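You operate a simulated robot arm through the tools that you are given. There is no shell and no other tool.

You run a simulated robot arm. Do the job below in one go: nothing can be reset, and whatever is moved stays where it is left.

Task
Tip beads into the yellow cup to within 2.5 mm of its lower line, then the rest into the blue.
Fine: none spilt; the yellow cup ends on the desk by the window, the blue one under the chute, the sorter tray level.

It is judged by the outcome, as a careful person would: the job done as asked, and still so three seconds after it is handed in. It fails if anything else is knocked over, pushed out of place, dropped, spilled or broken.

Robot
A 7-joint arm with a two-finger parallel gripper, fixed in place. Base frame: the origin is on the floor under the middle of its stand, x ahead of it, y to its left, z up; the work surface is at about z = 0.72. Lengths are in m, angles in rad, forces in N, time in s.
With the tool pointing down near the work surface it reaches from about 0.44 to 0.92 m from the base axis. Its first joint turns from -2.496 to 2.496 rad. Payload 3 kg.
The TCP is the grasp point between the finger pads, 0.03 m short of the fingertips. In the tool frame z runs along the fingers and y along their closing line. Largest opening 0.094 m; finger width 0.028, thickness 0.01; the body of the gripper, 0.05 by 0.096 m, starts 0.055 m behind the TCP.
Orientation is that of the tool frame in the base frame, as a unit quaternion [w, x, y, z]. With the fingers straight down and closing along the base's y, the tool's x points along the base's -x, its y along +y and its z along -z.

Tools
- The arm moves only by the tool arm_command. Its argument "steps" is a list of rows, each a list of 7 numbers: the shift along the base's x, y, z in m, then the turn, a rotation vector about the base's x, y, z in rad, then the gripper command, from -1 (shut) to 1 (fully open), values between in proportion. In form: [[dx, dy, dz, wx, wy, wz, claw], ...]. A call has 1 to 20 rows; each row is the pose to reach, as a shift and turn from the pose commanded when the call began. A row lasts 0.2 s, in which the tool goes at most 0.05 m and 0.15 rad; a call with a longer step from one row to the next is refused whole, and so is a gripper value outside its range. A pose out of reach is approached as far as the arm can. The call stops where the force on the tool passes 50 N (or 10 N more than at its start, if that is more) or the arm is blocked; 0.2 s more then pass. Each finger travels about 0.072 m/s and halts on what it meets, pressing with about 42 N; the grip force reading is that of the motor and also rises with nothing between the fingers. The clock runs only during rows and for 0.2 s after the last one: add rows that repeat a pose to give the fingers time. The reply holds the time, the measured pose of the TCP, the force on the tool along the base axes, the opening and the grip force, in the units named above and with some noise, with the torque about the TCP (base axes, N m) and any sound that the robot's microphone picked up.
- Cameras (640 x 400 px; columns grow to the right, rows downward): "scene" is fixed at [0.2203, 0.4961, 1.4983]; the picture's right is [-0.52, -0.85, 0.00], its down [-0.62, 0.38, -0.69] and it looks along [0.59, -0.36, -0.72] (base axes); focal length 279 px, centre (320, 200). "wrist" rides on the gripper at [0.076, 0.014, -0.103] in the tool frame; the picture's right is [-0.18, 0.98, 0.00], its down [-0.75, -0.14, -0.64] and it looks along [-0.63, -0.12, 0.77] (tool axes); focal length 243 px, centre (320, 200). There is no depth. A picture from a camera that has moved, and an enlarged one, comes with that camera's place and axes in the base frame and with its lens. The place of the scene camera against the robot may be out by one fixed shift of up to 0.012 m in any direction.
- grab_frame(camera): a new picture of that camera. No time passes.
- close_up(camera, box): a new picture of the part [left, top, right, bottom] of that camera's present view, enlarged. No time passes.
- sign_off(): hands the job in; it is judged then, once.

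Nothing tells you positions but the pictures and the camera data. Unless the task says otherwise, let go and move clear before handing in.

The tools are called after "Call:" by a JSON object that holds its "api" and its "payload". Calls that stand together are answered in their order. arm_command: Moves the arm, as the interface text tells. Its arguments: {"type":"object","properties":{"steps":{"type":"array","items":{"type":"array","items":{"type":"number"}}}},"required":["steps"]} The other tools are called the same way: grab_frame (camera) takes a picture; close_up (camera, box) takes an enlarged picture of a part of a camera's view; sign_off () hands the job in.

At the start:

```text
t: 0.0
tcp_pos: [0.6116, 0.1951, 1.1733]
tcp_rot: [0.0, 0.0, 1.0, 0.0]
ft_force: [0.0, -0.3, -1.0]
wrist_torque: [0.01, -0.02, -0.01]
gripper_width: 0.094
gripper_force: 0.0
```

scene: 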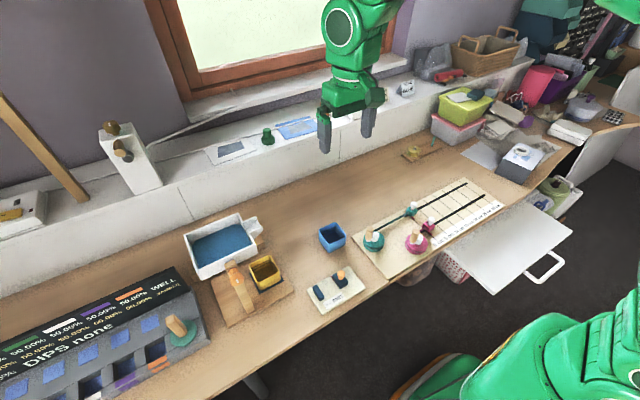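
wrist: 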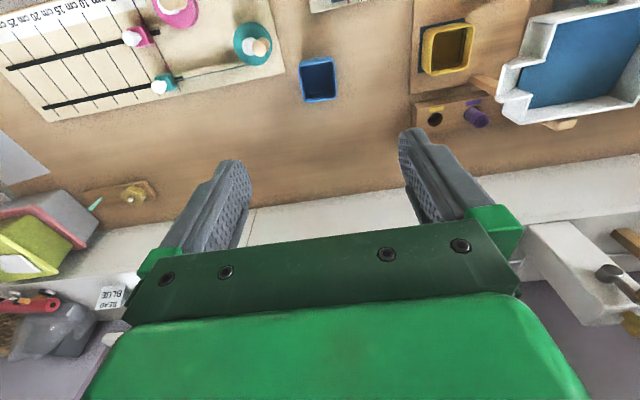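

I see a desk by a window with a white tray of blue beads, a yellow cup, a blue cup and several gadgets. I'll look closer at each before moving anything.

Call:
{"api": "close_up", "payload": {"camera": "scene", "box": [170, 200, 370, 325]}}

Call:
{"api": "close_up", "payload": {"camera": "scene", "box": [0, 250, 220, 400]}}

Call:
{"api": "close_up", "payload": {"camera": "scene", "box": [340, 130, 540, 290]}}

Call:
{"api": "close_up", "payload": {"camera": "wrist", "box": [400, 0, 640, 150]}}

Call:
{"api": "close_up", "payload": {"camera": "scene", "box": [80, 80, 330, 240]}}

```text
3.20 times, centred on (270, 262) of scene
camera zoom: at [0.2203, 0.4961, 1.4983], right [-0.52, -0.85, 0.0], down [-0.62, 0.38, -0.69], along [0.59, -0.36, -0.72], focal length 892 px, centre (480, 0)
```

zoom: 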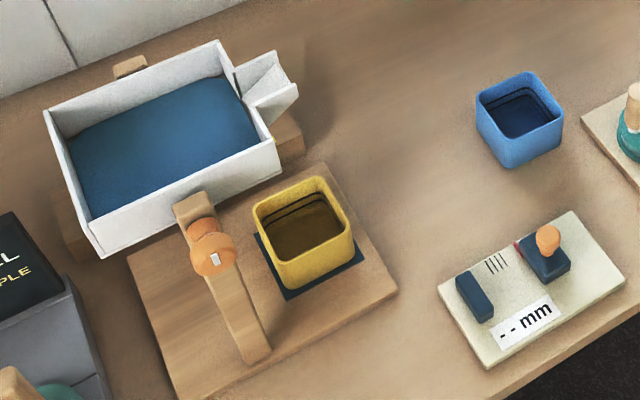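

```text
2.67 times, centred on (110, 325) of scene
camera zoom: at [0.2203, 0.4961, 1.4983], right [-0.52, -0.85, 0.0], down [-0.62, 0.38, -0.69], along [0.59, -0.36, -0.72], focal length 744 px, centre (880, -133)
```

zoom: 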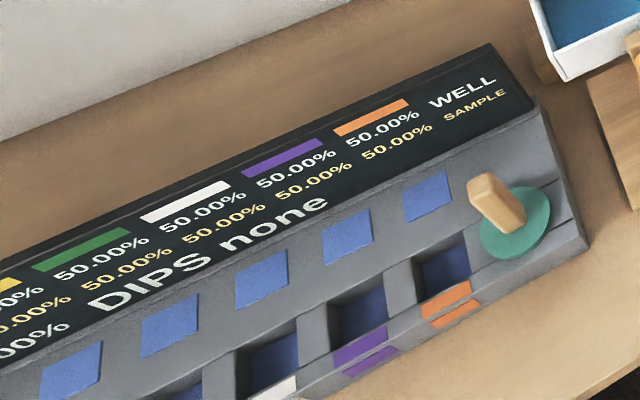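

```text
2.50 times, centred on (440, 210) of scene
camera zoom: at [0.2203, 0.4961, 1.4983], right [-0.52, -0.85, 0.0], down [-0.62, 0.38, -0.69], along [0.59, -0.36, -0.72], focal length 697 px, centre (20, 175)
```

zoom: 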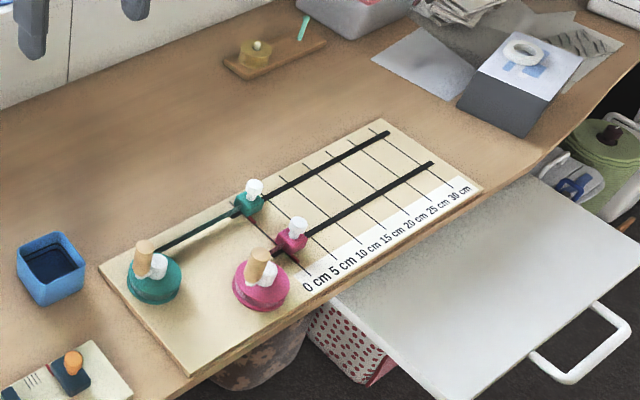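

```text
2.67 times, centred on (520, 75) of wrist
camera zoom: at [0.536, 0.2095, 1.2781], right [0.18, 0.98, 0.0], down [0.75, -0.14, 0.64], along [0.63, -0.12, -0.77], focal length 647 px, centre (-213, 533)
```

zoom: 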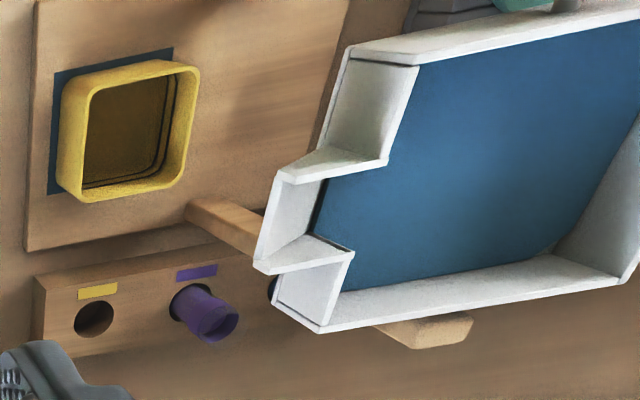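

```text
2.50 times, centred on (205, 160) of scene
camera zoom: at [0.2203, 0.4961, 1.4983], right [-0.52, -0.85, 0.0], down [-0.62, 0.38, -0.69], along [0.59, -0.36, -0.72], focal length 697 px, centre (608, 300)
```

zoom: 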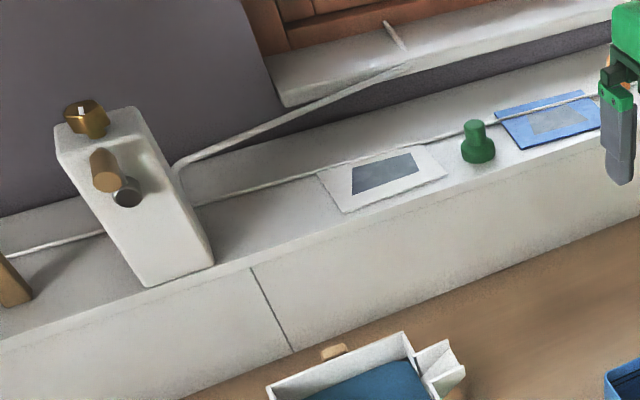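

The white tray seems to be held well above the desk (about z 0.95) with its spout over the yellow cup. I'll turn the wrist camera toward the stand to see how it works.

Call:
{"api": "arm_command", "payload": {"steps": [[0.0, -0.01, -0.01, 0, 0, 0.143, 1], [0.0, -0.02, -0.02, 0, 0, 0.286, 1], [0.0, -0.03, -0.03, 0, 0, 0.428, 1], [0.0, -0.04, -0.04, 0, 0, 0.571, 1], [0.0, -0.05, -0.05, 0, 0, 0.714, 1], [0.0, -0.06, -0.06, 0, 0, 0.857, 1], [0.0, -0.07, -0.07, 0, 0, 1.0, 1], [0.0, -0.08, -0.08, 0, 0, 1.142, 1], [0.0, -0.09, -0.09, 0, 0, 1.285, 1], [0.0, -0.1, -0.1, 0, 0, 1.428, 1], [0.0, -0.11, -0.11, 0, 0, 1.571, 1]]}}

```text
t: 2.4
tcp_pos: [0.6112, 0.0848, 1.0643]
tcp_rot: [0.001, 0.708, -0.706, 0.0]
ft_force: [0.5, -0.1, -0.5]
wrist_torque: [-0.01, 0.02, -0.03]
gripper_width: 0.0939
gripper_force: 0.0
```

The arm turned as expected. Next I look at the stand from the −y side, then tilt up for a more level view.

Call:
{"api": "grab_frame", "payload": {"camera": "wrist"}}

Call:
{"api": "arm_command", "payload": {"steps": [[0.0, -0.02, -0.02, 0.12, 0, 0, 1], [0.0, -0.04, -0.04, 0.24, 0, 0, 1], [0.0, -0.06, -0.06, 0.36, 0, 0, 1], [0.0, -0.07, -0.07, 0.48, 0, 0, 1]]}}

Call:
{"api": "grab_frame", "payload": {"camera": "wrist"}}

```text
taken
camera wrist: at [0.5984, 0.0082, 1.1682], right [-0.98, 0.18, 0.0], down [0.14, 0.75, 0.64], along [0.12, 0.63, -0.77], focal length 243 px, centre (320, 200)
```

wrist: 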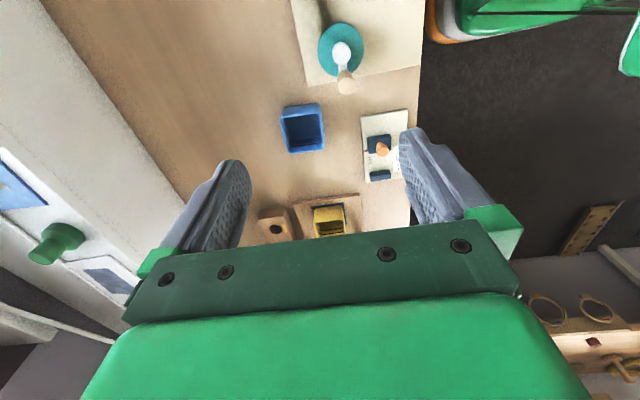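

```text
t: 3.4
tcp_pos: [0.6119, 0.0166, 0.9944]
tcp_rot: [0.169, -0.686, 0.687, 0.169]
ft_force: [-0.7, -0.2, 0.1]
wrist_torque: [0.0, -0.02, 0.01]
gripper_width: 0.0942
gripper_force: 0.1
```

```text
taken
camera wrist: at [0.5985, -0.0995, 1.051], right [-0.98, 0.16, 0.09], down [0.14, 0.37, 0.92], along [0.12, 0.91, -0.39], focal length 243 px, centre (320, 200)
```

wrist: 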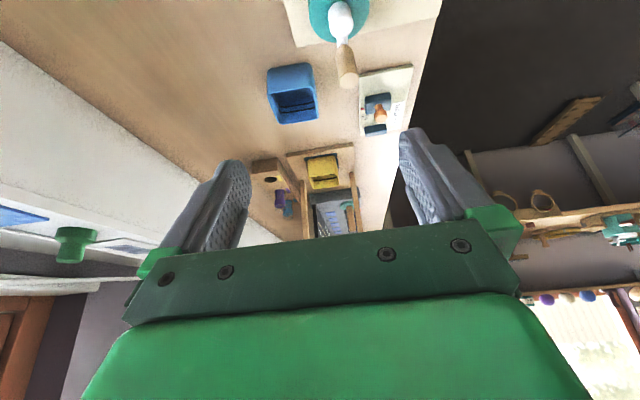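

The camera picture is inverted (gripper at the bottom), so the tray is partly hidden. I'll zoom in on what is visible of the stand.

Call:
{"api": "close_up", "payload": {"camera": "wrist", "box": [220, 130, 420, 250]}}

Call:
{"api": "close_up", "payload": {"camera": "scene", "box": [180, 205, 300, 280]}}

Call:
{"api": "close_up", "payload": {"camera": "scene", "box": [200, 255, 320, 330]}}

```text
3.20 times, centred on (320, 190) of wrist
camera zoom: at [0.5985, -0.0995, 1.051], right [-0.98, 0.16, 0.09], down [0.14, 0.37, 0.92], along [0.12, 0.91, -0.39], focal length 776 px, centre (320, 232)
```

zoom: 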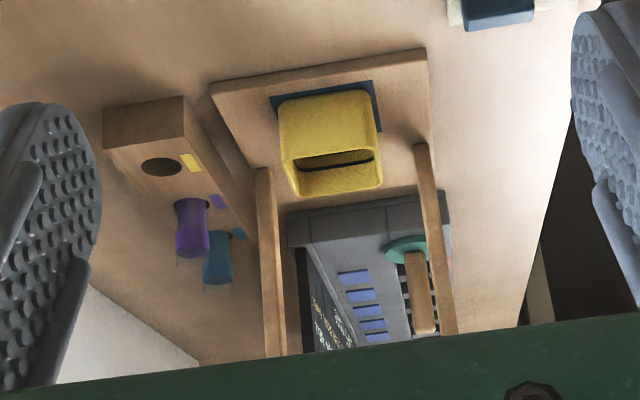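

```text
5.33 times, centred on (240, 242) of scene
camera zoom: at [0.2203, 0.4961, 1.4983], right [-0.52, -0.85, 0.0], down [-0.62, 0.38, -0.69], along [0.59, -0.36, -0.72], focal length 1487 px, centre (747, -27)
```

zoom: 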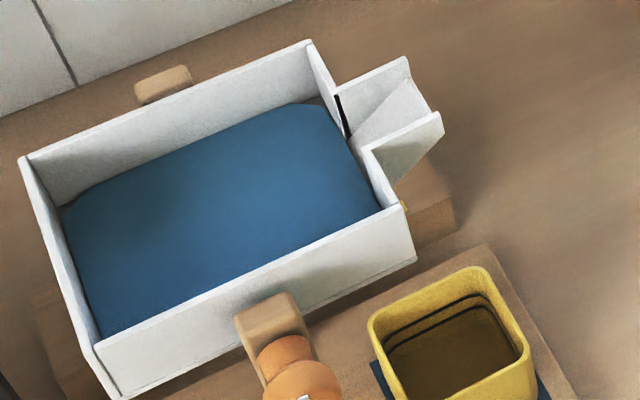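

```text
5.33 times, centred on (260, 292) of scene
camera zoom: at [0.2203, 0.4961, 1.4983], right [-0.52, -0.85, 0.0], down [-0.62, 0.38, -0.69], along [0.59, -0.36, -0.72], focal length 1487 px, centre (640, -293)
```

zoom: 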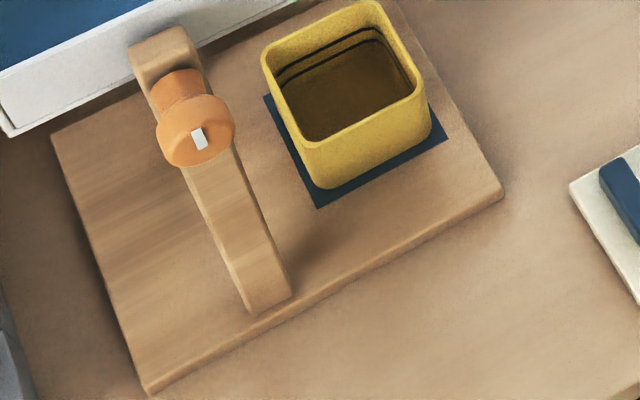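

The tray is hung on an axle between two wooden posts, with an orange knob on the near post around (0.56, 0.50, 0.94), so turning the knob about x should tip the spout over the cup. I'll level the wrist and go for an overhead view of the tray and cup.

Call:
{"api": "arm_command", "payload": {"steps": [[0.0, 0.02, 0.04, -0.12, 0, 0, 1], [0.0, 0.04, 0.08, -0.24, 0, 0, 1], [0.0, 0.06, 0.12, -0.36, 0, 0, 1], [0.0, 0.08, 0.16, -0.48, 0, 0, 1], [0.0, 0.1, 0.2, -0.48, 0, 0, 1]]}}

Call:
{"api": "arm_command", "payload": {"steps": [[0.01, 0.03, 0.0, 0, 0, -0.143, 1], [0.02, 0.06, 0.0, 0, 0, -0.286, 1], [0.03, 0.09, 0.0, 0, 0, -0.428, 1], [0.04, 0.12, 0.0, 0, 0, -0.571, 1], [0.05, 0.15, 0.0, 0, 0, -0.714, 1], [0.06, 0.18, 0.0, 0, 0, -0.857, 1], [0.07, 0.21, 0.0, 0, 0, -1.0, 1], [0.08, 0.24, 0.0, 0, 0, -1.142, 1], [0.09, 0.27, 0.0, 0, 0, -1.285, 1], [0.09, 0.29, 0.0, 0, 0, -1.428, 1], [0.09, 0.3, 0.0, 0, 0, -1.571, 1]]}}

Call:
{"api": "grab_frame", "payload": {"camera": "wrist"}}

Call:
{"api": "grab_frame", "payload": {"camera": "scene"}}

```text
t: 4.6
tcp_pos: [0.6118, 0.1186, 1.1945]
tcp_rot: [0.0, -0.707, 0.707, 0.0]
ft_force: [0.2, 0.2, -0.2]
wrist_torque: [-0.01, 0.02, 0.01]
gripper_width: 0.0941
gripper_force: 0.0
```

```text
t: 7.0
tcp_pos: [0.6472, 0.3883, 1.1779]
tcp_rot: [0.0, 0.002, 1.0, 0.0]
ft_force: [-0.1, -1.1, -1.5]
wrist_torque: [0.01, -0.04, 0.02]
gripper_width: 0.0941
gripper_force: 0.0
out of reach, approached as far as the arm can: row 8, 9, 10, 11
```

```text
taken
camera wrist: at [0.5715, 0.4033, 1.2817], right [0.19, 0.98, 0.0], down [0.75, -0.14, 0.64], along [0.63, -0.12, -0.77], focal length 243 px, centre (320, 200)
```

wrist: 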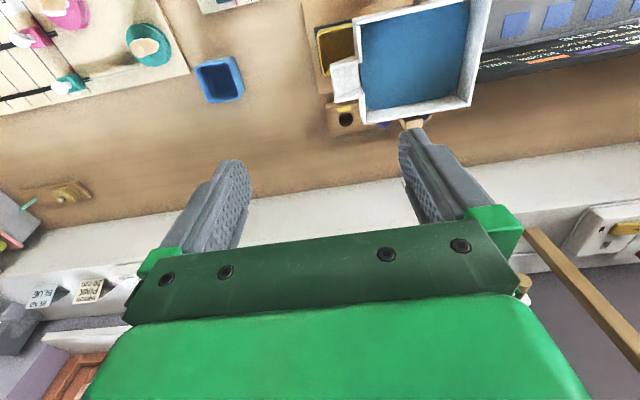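

```text
taken
```

scene: 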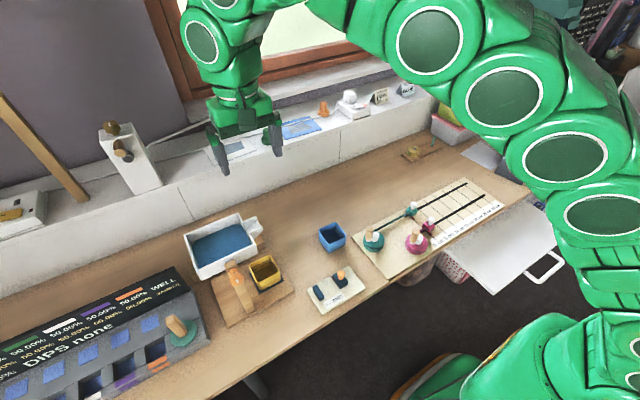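

I have an overhead view now; the arm ran out of reach up here, which is fine. Next I zoom in on the tray, spout and the cards on the ledge.

Call:
{"api": "close_up", "payload": {"camera": "wrist", "box": [300, 0, 500, 130]}}

Call:
{"api": "close_up", "payload": {"camera": "wrist", "box": [0, 180, 140, 330]}}

Call:
{"api": "close_up", "payload": {"camera": "scene", "box": [280, 70, 440, 170]}}

```text
3.08 times, centred on (400, 65) of wrist
camera zoom: at [0.5715, 0.4033, 1.2817], right [0.19, 0.98, 0.0], down [0.75, -0.14, 0.64], along [0.63, -0.12, -0.77], focal length 746 px, centre (74, 615)
```

zoom: 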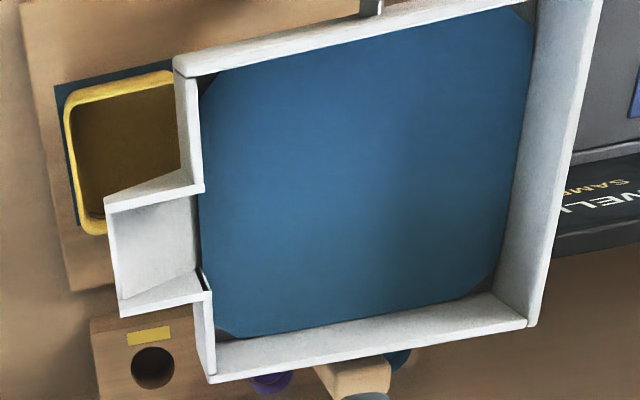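

```text
2.67 times, centred on (70, 255) of wrist
camera zoom: at [0.5715, 0.4033, 1.2817], right [0.19, 0.98, 0.0], down [0.75, -0.14, 0.64], along [0.63, -0.12, -0.77], focal length 647 px, centre (987, 53)
```

zoom: 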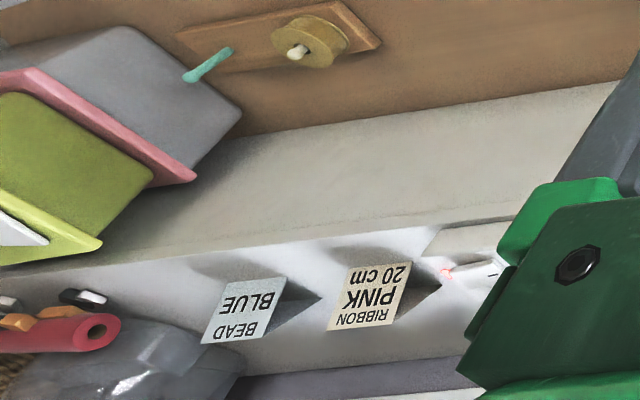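

```text
4.00 times, centred on (360, 120) of scene
camera zoom: at [0.2203, 0.4961, 1.4983], right [-0.52, -0.85, 0.0], down [-0.62, 0.38, -0.69], along [0.59, -0.36, -0.72], focal length 1115 px, centre (160, 520)
```

zoom: 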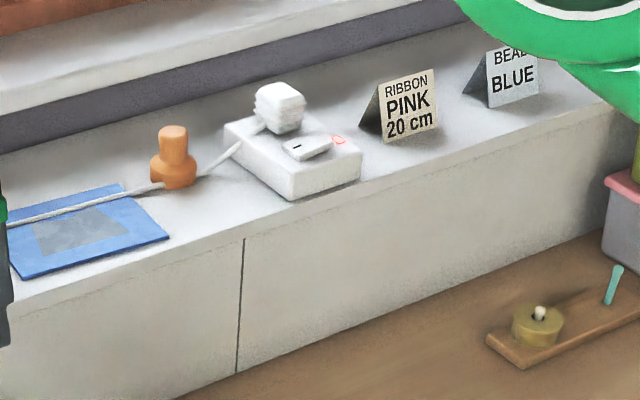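

The tray and spout look straightforward: the spout tip is near (0.657, 0.403), and the cup centre is about (0.65, 0.42). I'll take tight close-ups of the cup lines and the knob.

Call:
{"api": "close_up", "payload": {"camera": "scene", "box": [244, 250, 284, 295]}}

Call:
{"api": "close_up", "payload": {"camera": "scene", "box": [220, 255, 256, 290]}}

Call:
{"api": "close_up", "payload": {"camera": "scene", "box": [314, 215, 350, 255]}}

```text
8.89 times, centred on (264, 272) of scene
camera zoom: at [0.2203, 0.4961, 1.4983], right [-0.52, -0.85, 0.0], down [-0.62, 0.38, -0.69], along [0.59, -0.36, -0.72], focal length 2478 px, centre (818, -444)
```

zoom: 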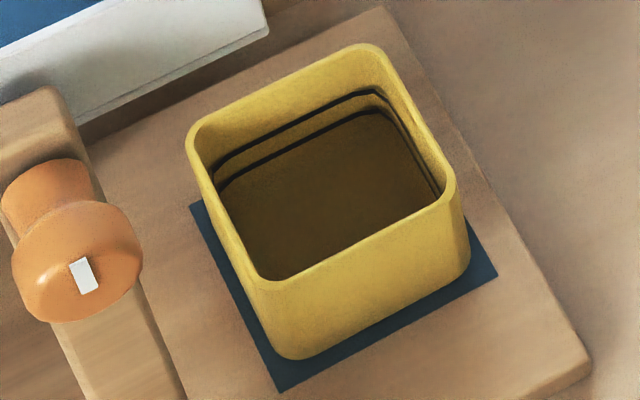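

```text
11.43 times, centred on (238, 272) of scene
camera zoom: at [0.2203, 0.4961, 1.4983], right [-0.52, -0.85, 0.0], down [-0.62, 0.38, -0.69], along [0.59, -0.36, -0.72], focal length 3186 px, centre (1257, -629)
```

zoom: 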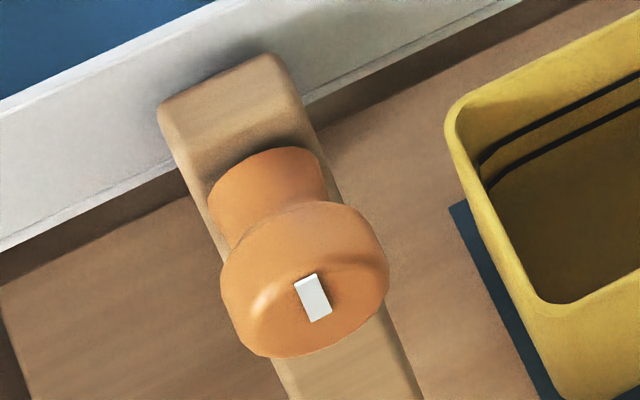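

```text
10.00 times, centred on (332, 235) of scene
camera zoom: at [0.2203, 0.4961, 1.4983], right [-0.52, -0.85, 0.0], down [-0.62, 0.38, -0.69], along [0.59, -0.36, -0.72], focal length 2788 px, centre (200, -150)
```

zoom: 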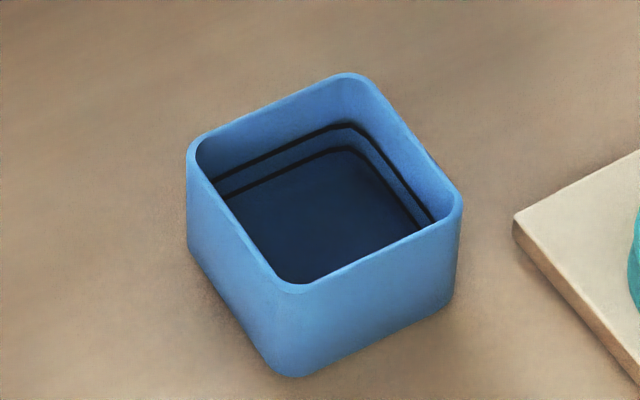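

The knob is a small bell shape whose axis runs along x, with its face near (0.56, 0.50, 0.94), and the yellow cup is square to the axes at about (0.651, 0.420). I'll back away from the tray first, then pitch the fingers to point along +x in free space.

Call:
{"api": "arm_command", "payload": {"steps": [[-0.05, 0.0, 0.0, 0, 0, 0, 1], [-0.1, 0.0, 0.0, 0, 0, 0, 1], [-0.15, 0.0, 0.0, 0, 0, 0, 1], [-0.2, 0.0, 0.0, 0, 0, 0, 1]]}}

```text
t: 8.0
tcp_pos: [0.4496, 0.3914, 1.1783]
tcp_rot: [0.001, 0.0, 1.0, 0.0]
ft_force: [-1.3, 1.1, -0.2]
wrist_torque: [0.01, 0.0, 0.01]
gripper_width: 0.094
gripper_force: 0.2
```

The arm is clear of the tray. Now I pitch the fingers to point along +x while shifting to the knob's y.

Call:
{"api": "arm_command", "payload": {"steps": [[0, 0.01, -0.01, 0, -0.143, 0, 1], [0, 0.02, -0.02, 0, -0.286, 0, 1], [-0.005, 0.03, -0.03, 0, -0.428, 0, 1], [-0.01, 0.04, -0.04, 0, -0.571, 0, 1], [-0.015, 0.05, -0.05, 0, -0.714, 0, 1], [-0.02, 0.06, -0.06, 0, -0.857, 0, 1], [-0.02, 0.07, -0.07, 0, -1.0, 0, 1], [-0.02, 0.08, -0.08, 0, -1.142, 0, 1], [-0.02, 0.09, -0.09, 0, -1.285, 0, 1], [-0.02, 0.1, -0.1, 0, -1.428, 0, 1], [-0.02, 0.106, -0.11, 0, -1.571, 0, 1]]}}

Call:
{"api": "grab_frame", "payload": {"camera": "wrist"}}

Call:
{"api": "grab_frame", "payload": {"camera": "scene"}}

```text
t: 9.4
tcp_pos: [0.4332, 0.4604, 1.0663]
tcp_rot: [0.251, 0.082, 0.962, 0.069]
ft_force: [0.9, 0.0, 0.6]
wrist_torque: [-0.01, -0.02, -0.03]
gripper_width: 0.094
gripper_force: 0.0
stopped in row 7: the arm was blocked; the commanded pose is now the measured one
```

```text
taken
camera wrist: at [0.3188, 0.4794, 1.1229], right [0.28, 0.93, 0.26], down [0.32, -0.34, 0.89], along [0.91, -0.17, -0.39], focal length 243 px, centre (320, 200)
```

wrist: 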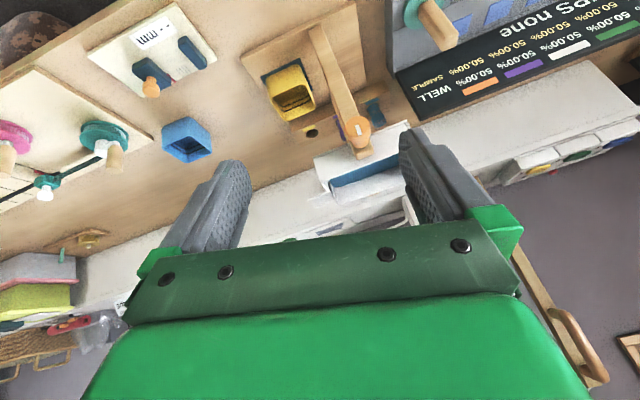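

```text
taken
```

scene: 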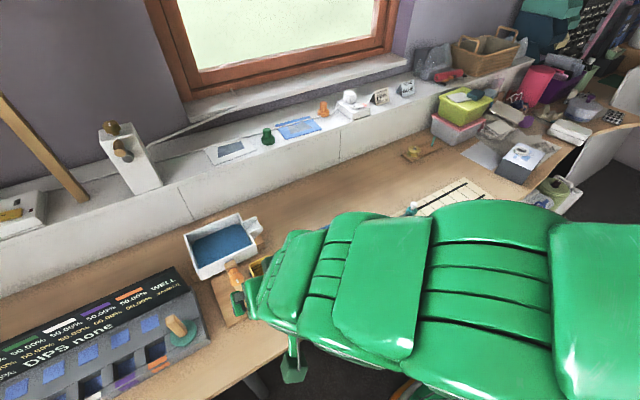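

The arm hit a limit pitching to horizontal, so a side-on grip won't work. Instead I can straddle the knob from above with the fingers pointing down, closing along y, and swing the tool about x. I'll go back to tool-down first.

Call:
{"api": "arm_command", "payload": {"steps": [[0.0, 0.0, 0.02, -0.028, 0.102, 0.033, 1], [0.0, 0.0, 0.04, -0.056, 0.203, 0.066, 1], [0.0, 0.0, 0.06, -0.084, 0.305, 0.1, 1], [0.0, 0.0, 0.08, -0.112, 0.406, 0.133, 1], [0.0, 0.0, 0.1, -0.14, 0.508, 0.166, 1], [0.0, 0.0, 0.1, -0.14, 0.508, 0.166, 1]]}}

Call:
{"api": "grab_frame", "payload": {"camera": "wrist"}}

Call:
{"api": "grab_frame", "payload": {"camera": "scene"}}

```text
t: 10.8
tcp_pos: [0.431, 0.4601, 1.168]
tcp_rot: [0.0, -0.001, 1.0, 0.0]
ft_force: [-0.5, -0.5, -0.5]
wrist_torque: [0.01, -0.04, 0.01]
gripper_width: 0.0938
gripper_force: 0.0
```

```text
taken
camera wrist: at [0.3558, 0.4749, 1.2722], right [0.18, 0.98, 0.0], down [0.75, -0.14, 0.64], along [0.63, -0.12, -0.77], focal length 243 px, centre (320, 200)
```

wrist: 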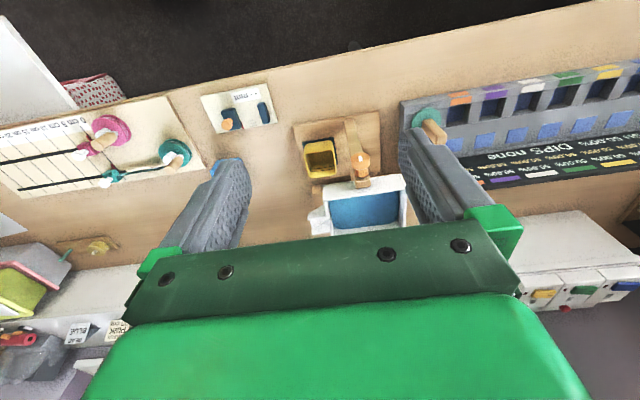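

```text
taken
```

scene: 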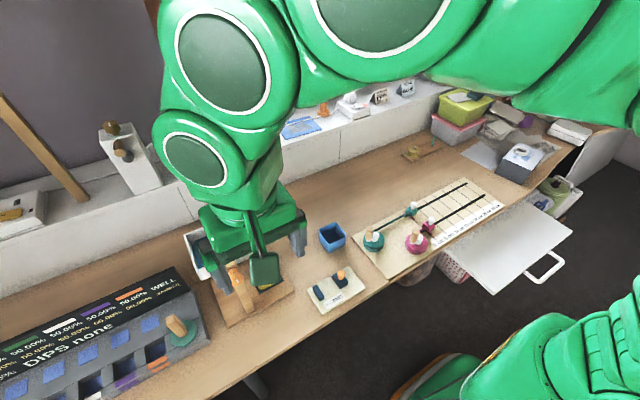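

The tool points down again. I'll measure the knob, post and cup from this wrist pose.

Call:
{"api": "close_up", "payload": {"camera": "wrist", "box": [290, 100, 430, 240]}}

Call:
{"api": "close_up", "payload": {"camera": "wrist", "box": [335, 110, 385, 195]}}

```text
2.86 times, centred on (360, 170) of wrist
camera zoom: at [0.3558, 0.4749, 1.2722], right [0.18, 0.98, 0.0], down [0.75, -0.14, 0.64], along [0.63, -0.12, -0.77], focal length 693 px, centre (206, 286)
```

zoom: 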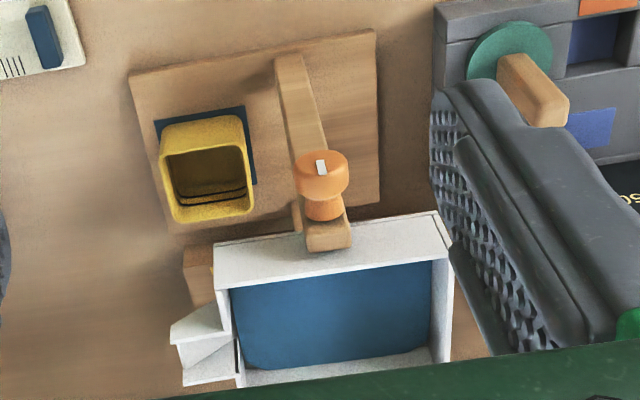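

```text
4.71 times, centred on (360, 152) of wrist
camera zoom: at [0.3558, 0.4749, 1.2722], right [0.18, 0.98, 0.0], down [0.75, -0.14, 0.64], along [0.63, -0.12, -0.77], focal length 1142 px, centre (132, 424)
```

zoom: 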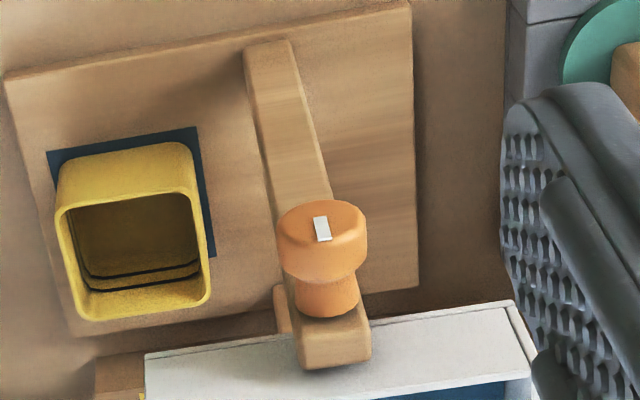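

From two wrist views I put the knob face around (0.543, 0.498, 0.963). I'll move closer at a safe height to pin that down.

Call:
{"api": "arm_command", "payload": {"steps": [[0.01, 0.01, -0.03, 0, 0, 0, 1], [0.02, 0.02, -0.06, 0, 0, 0, 1], [0.03, 0.03, -0.09, 0, 0, 0, 1], [0.035, 0.039, -0.12, 0, 0, 0, 1], [0.035, 0.039, -0.12, 0, 0, 0, 1]]}}

Call:
{"api": "grab_frame", "payload": {"camera": "wrist"}}

Call:
{"api": "close_up", "payload": {"camera": "wrist", "box": [270, 100, 390, 230]}}

```text
t: 12.1
tcp_pos: [0.4645, 0.4988, 1.0469]
tcp_rot: [0.001, -0.001, 1.0, 0.0]
ft_force: [-0.4, 0.2, -0.4]
wrist_torque: [0.03, 0.01, 0.03]
gripper_width: 0.0941
gripper_force: 0.0
```

```text
taken
camera wrist: at [0.3901, 0.513, 1.1512], right [0.18, 0.98, 0.0], down [0.75, -0.14, 0.64], along [0.63, -0.12, -0.77], focal length 243 px, centre (320, 200)
```

wrist: 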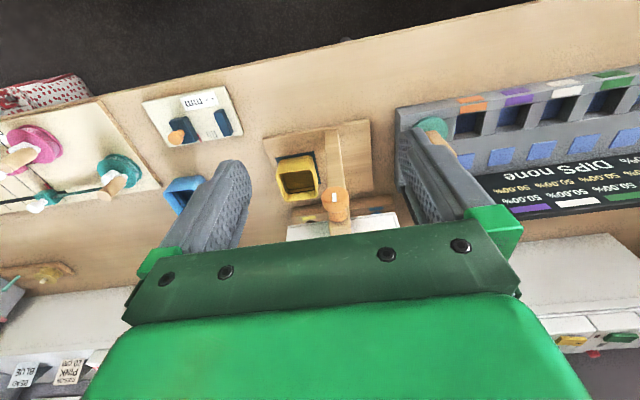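

```text
3.08 times, centred on (330, 165) of wrist
camera zoom: at [0.3901, 0.513, 1.1512], right [0.18, 0.98, 0.0], down [0.75, -0.14, 0.64], along [0.63, -0.12, -0.77], focal length 746 px, centre (289, 308)
```

zoom: 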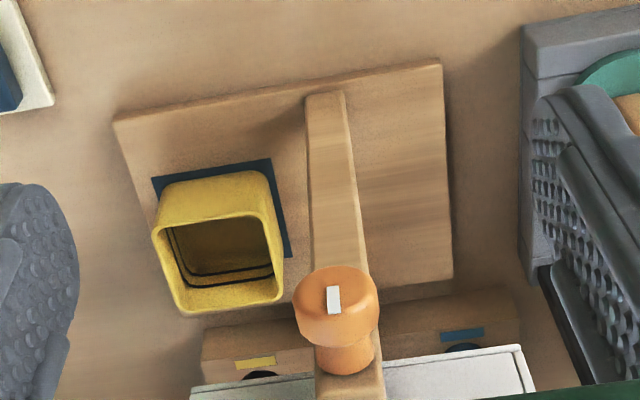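

The knob face is at about (0.542, 0.4985, 0.964), a disc 27 mm across in front of a post at x≈0.566. I'll move above it and descend with the open fingers straddling it in y.

Call:
{"api": "arm_command", "payload": {"steps": [[0.04, 0, 0, 0, 0, 0, 1], [0.0815, 0, 0, 0, 0, 0, 1], [0.0815, 0, -0.02, 0, 0, 0, 1], [0.0815, 0, -0.04, 0, 0, 0, 1], [0.0815, 0, -0.04, 0, 0, 0, 1]]}}

Call:
{"api": "grab_frame", "payload": {"camera": "wrist"}}

Call:
{"api": "grab_frame", "payload": {"camera": "scene"}}

```text
t: 13.2
tcp_pos: [0.5477, 0.4988, 1.0064]
tcp_rot: [0.001, -0.001, 1.0, 0.001]
ft_force: [-0.1, -0.5, 0.5]
wrist_torque: [0.01, 0.0, -0.02]
gripper_width: 0.094
gripper_force: 0.1
```

```text
taken
camera wrist: at [0.4718, 0.5134, 1.1101], right [0.18, 0.98, 0.0], down [0.75, -0.14, 0.64], along [0.63, -0.12, -0.77], focal length 243 px, centre (320, 200)
```

wrist: 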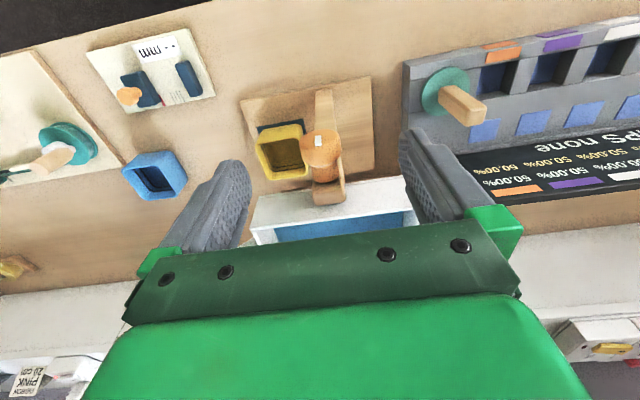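

```text
taken
```

scene: 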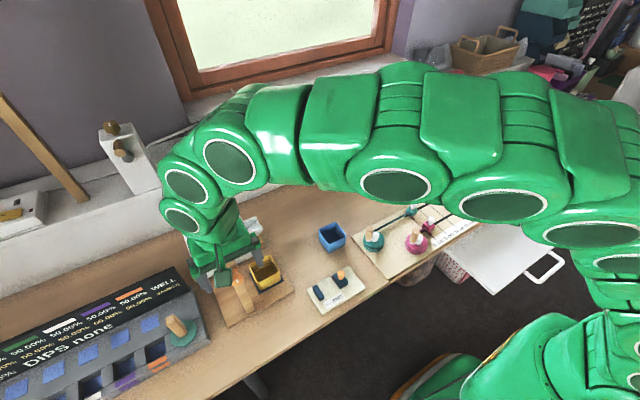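

I can see the cup in both cameras, with the knob between the fingers. One more check of the knob against the fingers before going down.

Call:
{"api": "close_up", "payload": {"camera": "wrist", "box": [230, 80, 430, 230]}}

Call:
{"api": "close_up", "payload": {"camera": "scene", "box": [170, 200, 310, 320]}}

```text
2.67 times, centred on (330, 155) of wrist
camera zoom: at [0.4718, 0.5134, 1.1101], right [0.18, 0.98, 0.0], down [0.75, -0.14, 0.64], along [0.63, -0.12, -0.77], focal length 647 px, centre (293, 320)
```

zoom: 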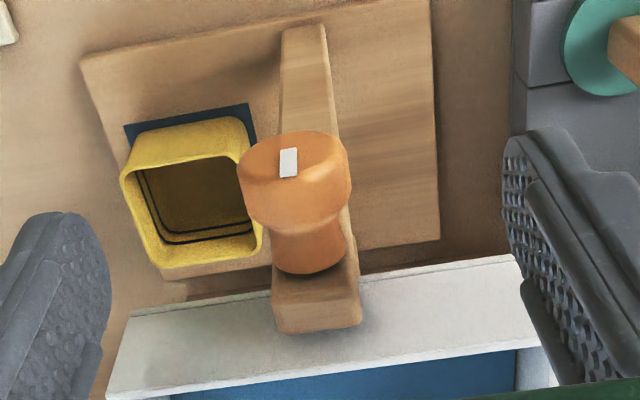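

```text
3.33 times, centred on (240, 260) of scene
camera zoom: at [0.2203, 0.4961, 1.4983], right [-0.52, -0.85, 0.0], down [-0.62, 0.38, -0.69], along [0.59, -0.36, -0.72], focal length 929 px, centre (587, 0)
```

zoom: 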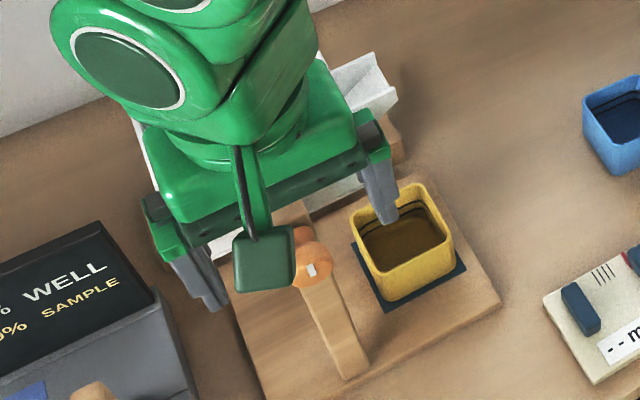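

The estimate holds: knob axis at y≈0.4987, z≈0.964. I descend so the TCP sits on the axis, then close.

Call:
{"api": "arm_command", "payload": {"steps": [[0, 0, -0.015, 0, 0, 0, 1], [0, 0, -0.03, 0, 0, 0, 1], [0, 0, -0.042, 0, 0, 0, 1], [0, 0, -0.042, 0, 0, 0, 1]]}}

Call:
{"api": "close_up", "payload": {"camera": "wrist", "box": [180, 60, 440, 240]}}

```text
t: 14.2
tcp_pos: [0.5477, 0.5006, 0.9635]
tcp_rot: [0.001, 0.0, 1.0, 0.001]
ft_force: [-0.2, -0.4, -0.5]
wrist_torque: [0.05, 0.02, -0.02]
gripper_width: 0.0939
gripper_force: 0.1
```

```text
2.22 times, centred on (310, 150) of wrist
camera zoom: at [0.4729, 0.5146, 1.0684], right [0.18, 0.98, 0.0], down [0.75, -0.14, 0.64], along [0.63, -0.12, -0.77], focal length 539 px, centre (342, 311)
```

zoom: 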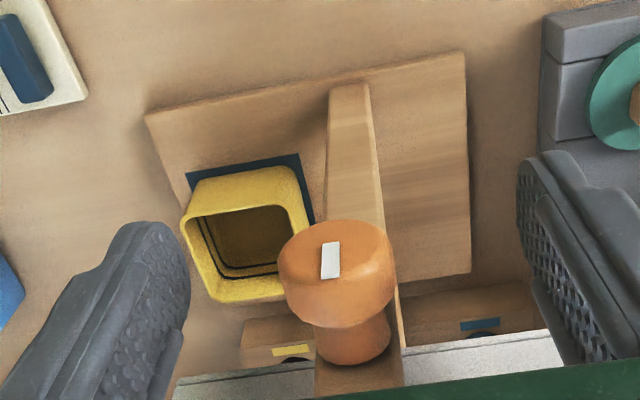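

The fingers straddle the knob with good clearance. I shift 1 mm in −y and close on it.

Call:
{"api": "arm_command", "payload": {"steps": [[0, -0.001, 0, 0, 0, 0, 0.4], [0, -0.001, 0, 0, 0, 0, 0.0], [0, -0.001, 0, 0, 0, 0, -0.3], [0, -0.001, 0, 0, 0, 0, -0.6], [0, -0.001, 0, 0, 0, 0, -1], [0, -0.001, 0, 0, 0, 0, -1], [0, -0.001, 0, 0, 0, 0, -1]]}}

Call:
{"api": "grab_frame", "payload": {"camera": "wrist"}}

Call:
{"api": "close_up", "payload": {"camera": "scene", "box": [170, 200, 310, 320]}}

```text
t: 15.8
tcp_pos: [0.5489, 0.5006, 0.9657]
tcp_rot: [0.001, -0.002, 1.0, 0.001]
ft_force: [0.7, 6.0, 0.7]
wrist_torque: [0.15, -0.08, -0.05]
gripper_width: 0.0276
gripper_force: 44.8
```

```text
taken
camera wrist: at [0.4729, 0.5136, 1.0687], right [0.18, 0.98, 0.0], down [0.75, -0.14, 0.64], along [0.63, -0.12, -0.77], focal length 243 px, centre (320, 200)
```

wrist: 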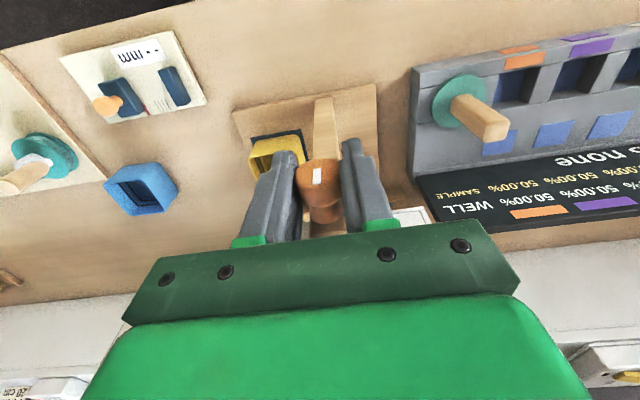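

```text
3.33 times, centred on (240, 260) of scene
camera zoom: at [0.2203, 0.4961, 1.4983], right [-0.52, -0.85, 0.0], down [-0.62, 0.38, -0.69], along [0.59, -0.36, -0.72], focal length 929 px, centre (587, 0)
```

zoom: 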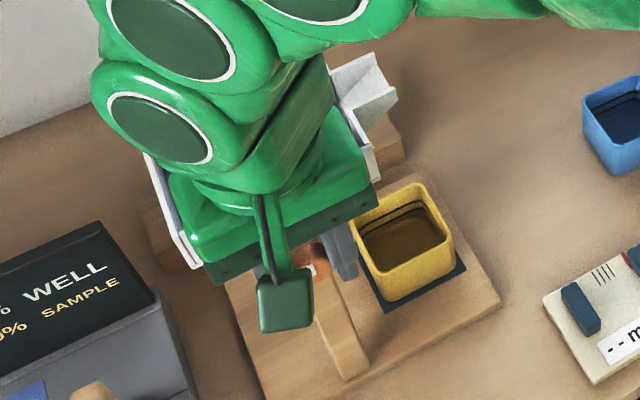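

The knob is gripped at 27.6 mm and the scene camera sees into the yellow cup clearly. I'll turn slowly by a small angle about +x (spout side down) and check.

Call:
{"api": "arm_command", "payload": {"steps": [[0, 0.001, 0, 0.03, 0, 0, -1], [0, 0.001, 0, 0.06, 0, 0, -1], [0, 0.001, 0, 0.09, 0, 0, -1], [0, 0.001, 0, 0.09, 0, 0, -1]]}}

Call:
{"api": "close_up", "payload": {"camera": "scene", "box": [170, 200, 310, 320]}}

```text
t: 16.9
tcp_pos: [0.5474, 0.4995, 0.9642]
tcp_rot: [0.001, -0.001, 0.999, 0.044]
ft_force: [14.3, -5.2, -27.9]
wrist_torque: [-0.01, -0.39, 0.23]
gripper_width: 0.0277
gripper_force: 44.9
```

```text
3.33 times, centred on (240, 260) of scene
camera zoom: at [0.2203, 0.4961, 1.4983], right [-0.52, -0.85, 0.0], down [-0.62, 0.38, -0.69], along [0.59, -0.36, -0.72], focal length 929 px, centre (587, 0)
```

zoom: 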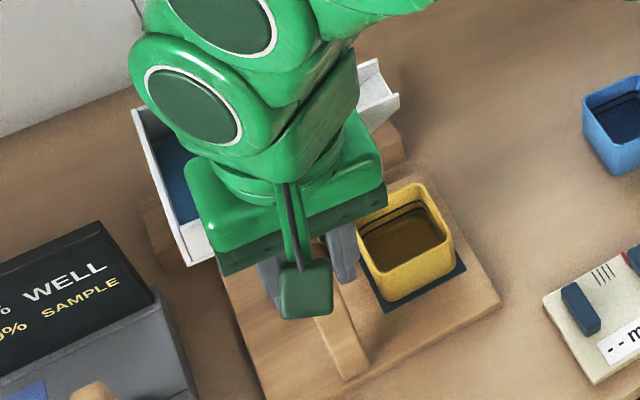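

The tray follows the knob, but about 28 N has built up in z from a slight misalignment. I'll nudge the commanded position to relax it before turning further.

Call:
{"api": "arm_command", "payload": {"steps": [[0.0003, -0.0003, -0.0007, 0, 0, 0, -1], [0.0003, -0.0003, -0.0007, 0, 0, 0, -1]]}}

```text
t: 17.4
tcp_pos: [0.549, 0.4998, 0.9659]
tcp_rot: [0.0, 0.0, 0.999, 0.045]
ft_force: [6.3, -16.5, -14.5]
wrist_torque: [-0.08, 0.47, 0.3]
gripper_width: 0.0277
gripper_force: 44.6
```

Call:
{"api": "arm_command", "payload": {"steps": [[0.0002, 0.0005, -0.0006, 0, 0, 0, -1], [0.0002, 0.0005, -0.0006, 0, 0, 0, -1]]}}

```text
t: 18.1
tcp_pos: [0.5494, 0.4987, 0.9647]
tcp_rot: [0.0, -0.001, 0.999, 0.045]
ft_force: [-7.2, -30.4, 4.7]
wrist_torque: [-0.22, 0.65, 0.37]
gripper_width: 0.0275
gripper_force: 44.8
```

Call:
{"api": "arm_command", "payload": {"steps": [[-0.0002, -0.0006, 0.0, 0, 0, 0, -1], [-0.0002, -0.0006, 0.0, 0, 0, 0, -1]]}}

```text
t: 18.6
tcp_pos: [0.5483, 0.4986, 0.9648]
tcp_rot: [0.0, -0.001, 0.999, 0.046]
ft_force: [-0.5, -18.6, 4.0]
wrist_torque: [-0.07, 0.48, 0.04]
gripper_width: 0.0276
gripper_force: 45.1
```

Forces respond like a stiff spring of about 20 N/mm. I'll take out the remaining y load and continue turning a little.

Call:
{"api": "arm_command", "payload": {"steps": [[0, -0.0009, 0.0002, 0, 0, 0, -1], [0, -0.0009, 0.0002, 0.03, 0, 0, -1], [0, -0.0009, 0.0002, 0.06, 0, 0, -1], [0, -0.0009, 0.0002, 0.06, 0, 0, -1]]}}

Call:
{"api": "close_up", "payload": {"camera": "scene", "box": [170, 200, 310, 320]}}

```text
t: 19.6
tcp_pos: [0.5487, 0.4993, 0.9648]
tcp_rot: [0.002, -0.001, 0.997, 0.076]
ft_force: [7.0, 14.6, -13.3]
wrist_torque: [0.09, -1.11, -0.53]
gripper_width: 0.0275
gripper_force: 44.9
```

```text
3.33 times, centred on (240, 260) of scene
camera zoom: at [0.2203, 0.4961, 1.4983], right [-0.52, -0.85, 0.0], down [-0.62, 0.38, -0.69], along [0.59, -0.36, -0.72], focal length 929 px, centre (587, 0)
```

zoom: 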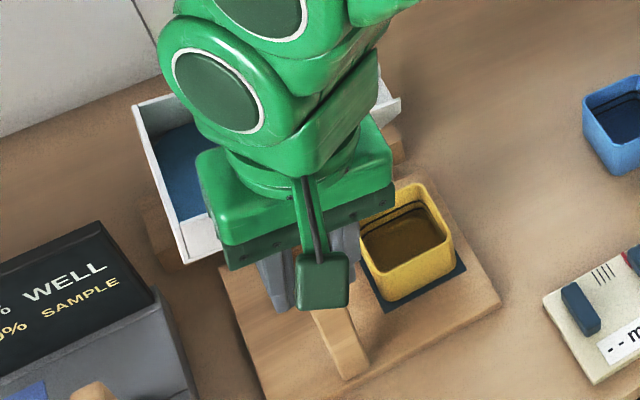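

About 9° of tip and nothing is flowing yet. I'll keep turning in small steps, trimming the position to hold the forces down.

Call:
{"api": "arm_command", "payload": {"steps": [[0.0002, 0.0006, -0.0006, 0.02, 0, 0, -1], [0.0003, 0.0006, -0.001, 0.04, 0, 0, -1], [0.0004, 0.0006, -0.0014, 0.06, 0, 0, -1], [0.0004, 0.0006, -0.0014, 0.06, 0, 0, -1]]}}

Call:
{"api": "close_up", "payload": {"camera": "scene", "box": [170, 200, 310, 320]}}

Call:
{"api": "grab_frame", "payload": {"camera": "wrist"}}

```text
t: 20.6
tcp_pos: [0.548, 0.4987, 0.9651]
tcp_rot: [0.001, -0.002, 0.994, 0.106]
ft_force: [-12.3, -8.4, 33.0]
wrist_torque: [0.03, 0.16, 0.16]
gripper_width: 0.0276
gripper_force: 45.2
```

```text
3.33 times, centred on (240, 260) of scene
camera zoom: at [0.2203, 0.4961, 1.4983], right [-0.52, -0.85, 0.0], down [-0.62, 0.38, -0.69], along [0.59, -0.36, -0.72], focal length 929 px, centre (587, 0)
```

zoom: 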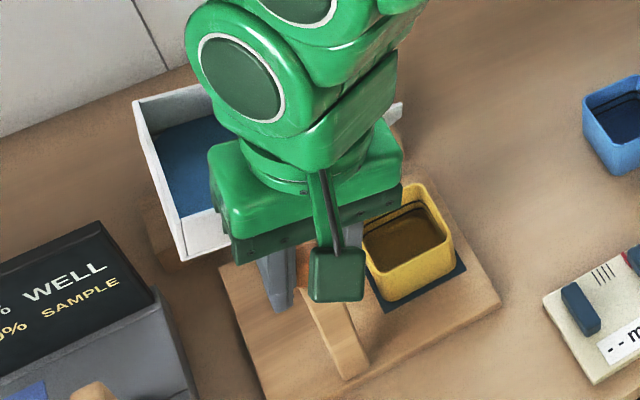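

```text
taken
camera wrist: at [0.4727, 0.4907, 1.0692], right [0.18, 0.96, 0.21], down [0.75, -0.27, 0.6], along [0.63, 0.05, -0.77], focal length 243 px, centre (320, 200)
```

wrist: 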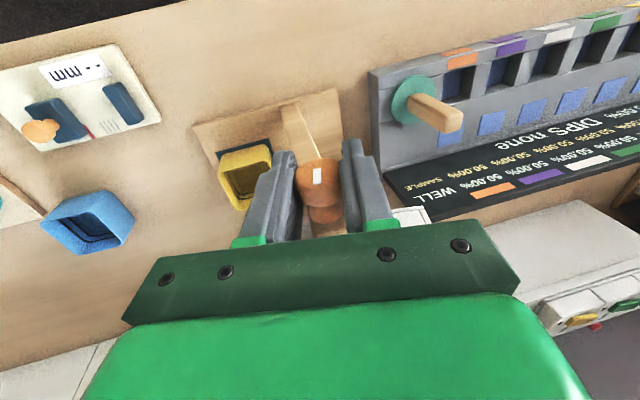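

About 12° and still nothing in the cup; the wrist camera now also sees the cup left of the finger. I continue with a position correction.

Call:
{"api": "arm_command", "payload": {"steps": [[-0.0002, -0.0002, 0.0012, 0.02, 0, 0, -1], [-0.0003, -0.0003, 0.0012, 0.04, 0, 0, -1], [-0.0003, -0.0003, 0.0012, 0.06, 0, 0, -1], [-0.0003, -0.0003, 0.0012, 0.06, 0, 0, -1]]}}

Call:
{"api": "close_up", "payload": {"camera": "scene", "box": [240, 240, 300, 300]}}

Call:
{"api": "close_up", "payload": {"camera": "wrist", "box": [180, 110, 340, 220]}}

```text
t: 21.6
tcp_pos: [0.5477, 0.4987, 0.9647]
tcp_rot: [0.002, -0.001, 0.991, 0.136]
ft_force: [8.3, 0.7, 21.7]
wrist_torque: [0.04, -0.22, -0.04]
gripper_width: 0.0274
gripper_force: 44.7
```

```text
6.67 times, centred on (270, 270) of scene
camera zoom: at [0.2203, 0.4961, 1.4983], right [-0.52, -0.85, 0.0], down [-0.62, 0.38, -0.69], along [0.59, -0.36, -0.72], focal length 1859 px, centre (653, -267)
```

zoom: 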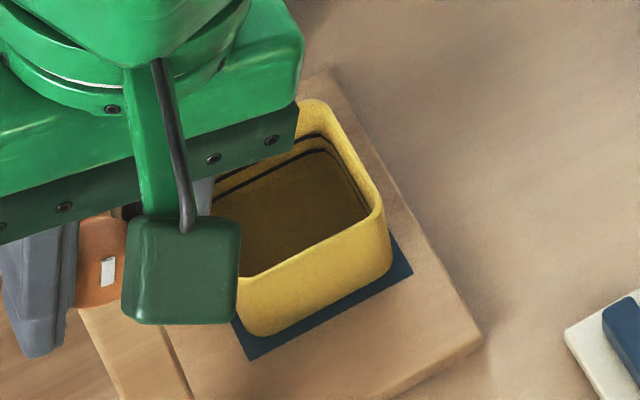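

```text
3.64 times, centred on (260, 165) of wrist
camera zoom: at [0.4727, 0.4845, 1.0682], right [0.18, 0.95, 0.26], down [0.75, -0.31, 0.58], along [0.63, 0.09, -0.77], focal length 882 px, centre (538, 327)
```

zoom: 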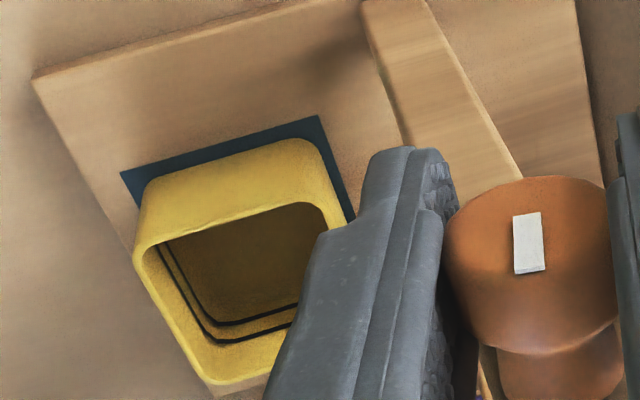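

About 15.6°, cup still empty. I keep turning in small increments.

Call:
{"api": "arm_command", "payload": {"steps": [[0.0002, 0, 0.0008, 0.02, 0, 0, -1], [0.0002, 0, 0.0008, 0.04, 0, 0, -1], [0.0002, 0, 0.0008, 0.06, 0, 0, -1], [0.0002, 0, 0.0008, 0.06, 0, 0, -1]]}}

Call:
{"api": "close_up", "payload": {"camera": "scene", "box": [180, 200, 300, 300]}}

Call:
{"api": "close_up", "payload": {"camera": "wrist", "box": [160, 110, 320, 230]}}

```text
t: 22.6
tcp_pos: [0.5486, 0.4988, 0.964]
tcp_rot: [0.0, -0.001, 0.986, 0.166]
ft_force: [22.7, -0.5, -1.0]
wrist_torque: [0.04, 0.03, -0.02]
gripper_width: 0.0276
gripper_force: 45.0
```

```text
4.00 times, centred on (240, 250) of scene
camera zoom: at [0.2203, 0.4961, 1.4983], right [-0.52, -0.85, 0.0], down [-0.62, 0.38, -0.69], along [0.59, -0.36, -0.72], focal length 1115 px, centre (640, 0)
```

zoom: 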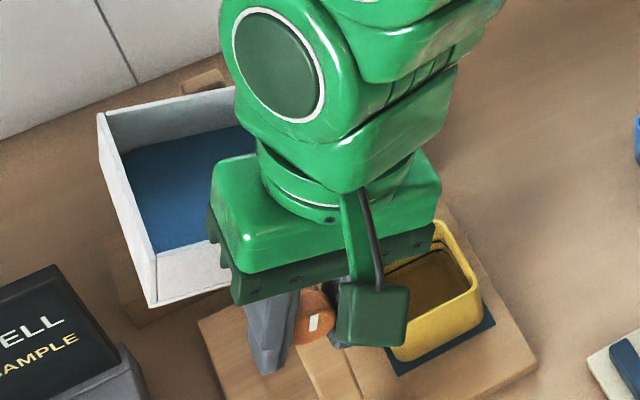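

```text
3.33 times, centred on (240, 170) of wrist
camera zoom: at [0.4729, 0.4782, 1.0673], right [0.18, 0.93, 0.32], down [0.75, -0.34, 0.56], along [0.63, 0.14, -0.76], focal length 809 px, centre (587, 300)
```

zoom: 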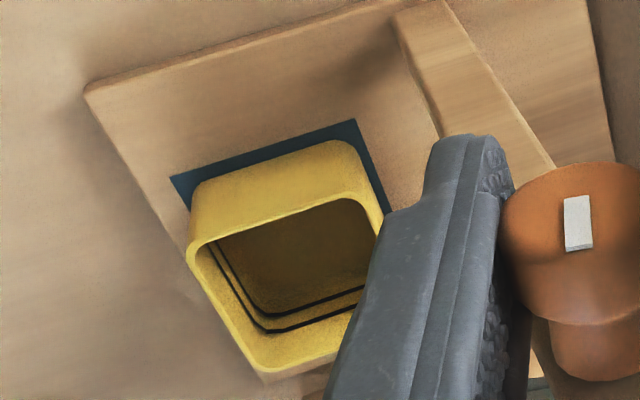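

About 19°, still nothing. I go on with finer steps now since flow could begin soon.

Call:
{"api": "arm_command", "payload": {"steps": [[0.0006, 0, 0.0, 0.02, 0, 0, -1], [0.0006, 0, 0.0, 0.04, 0, 0, -1], [0.0006, 0, 0.0, 0.04, 0, 0, -1]]}}

Call:
{"api": "close_up", "payload": {"camera": "wrist", "box": [140, 110, 320, 230]}}

```text
t: 23.4
tcp_pos: [0.5479, 0.4981, 0.9648]
tcp_rot: [0.0, -0.001, 0.983, 0.184]
ft_force: [1.0, -12.3, -12.8]
wrist_torque: [-0.09, -0.91, -0.34]
gripper_width: 0.0276
gripper_force: 44.8
```

```text
3.33 times, centred on (230, 170) of wrist
camera zoom: at [0.473, 0.4742, 1.0665], right [0.18, 0.92, 0.36], down [0.75, -0.36, 0.55], along [0.63, 0.17, -0.76], focal length 809 px, centre (620, 300)
```

zoom: 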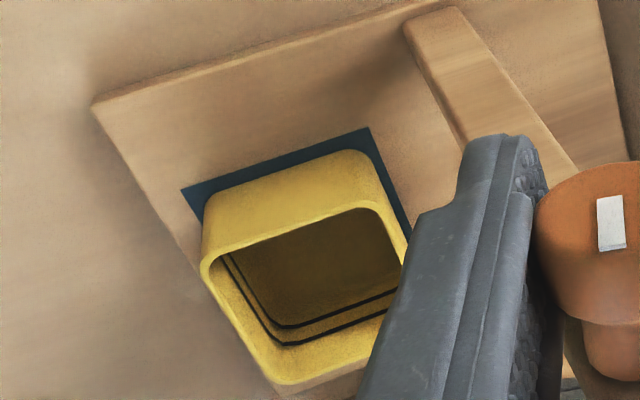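

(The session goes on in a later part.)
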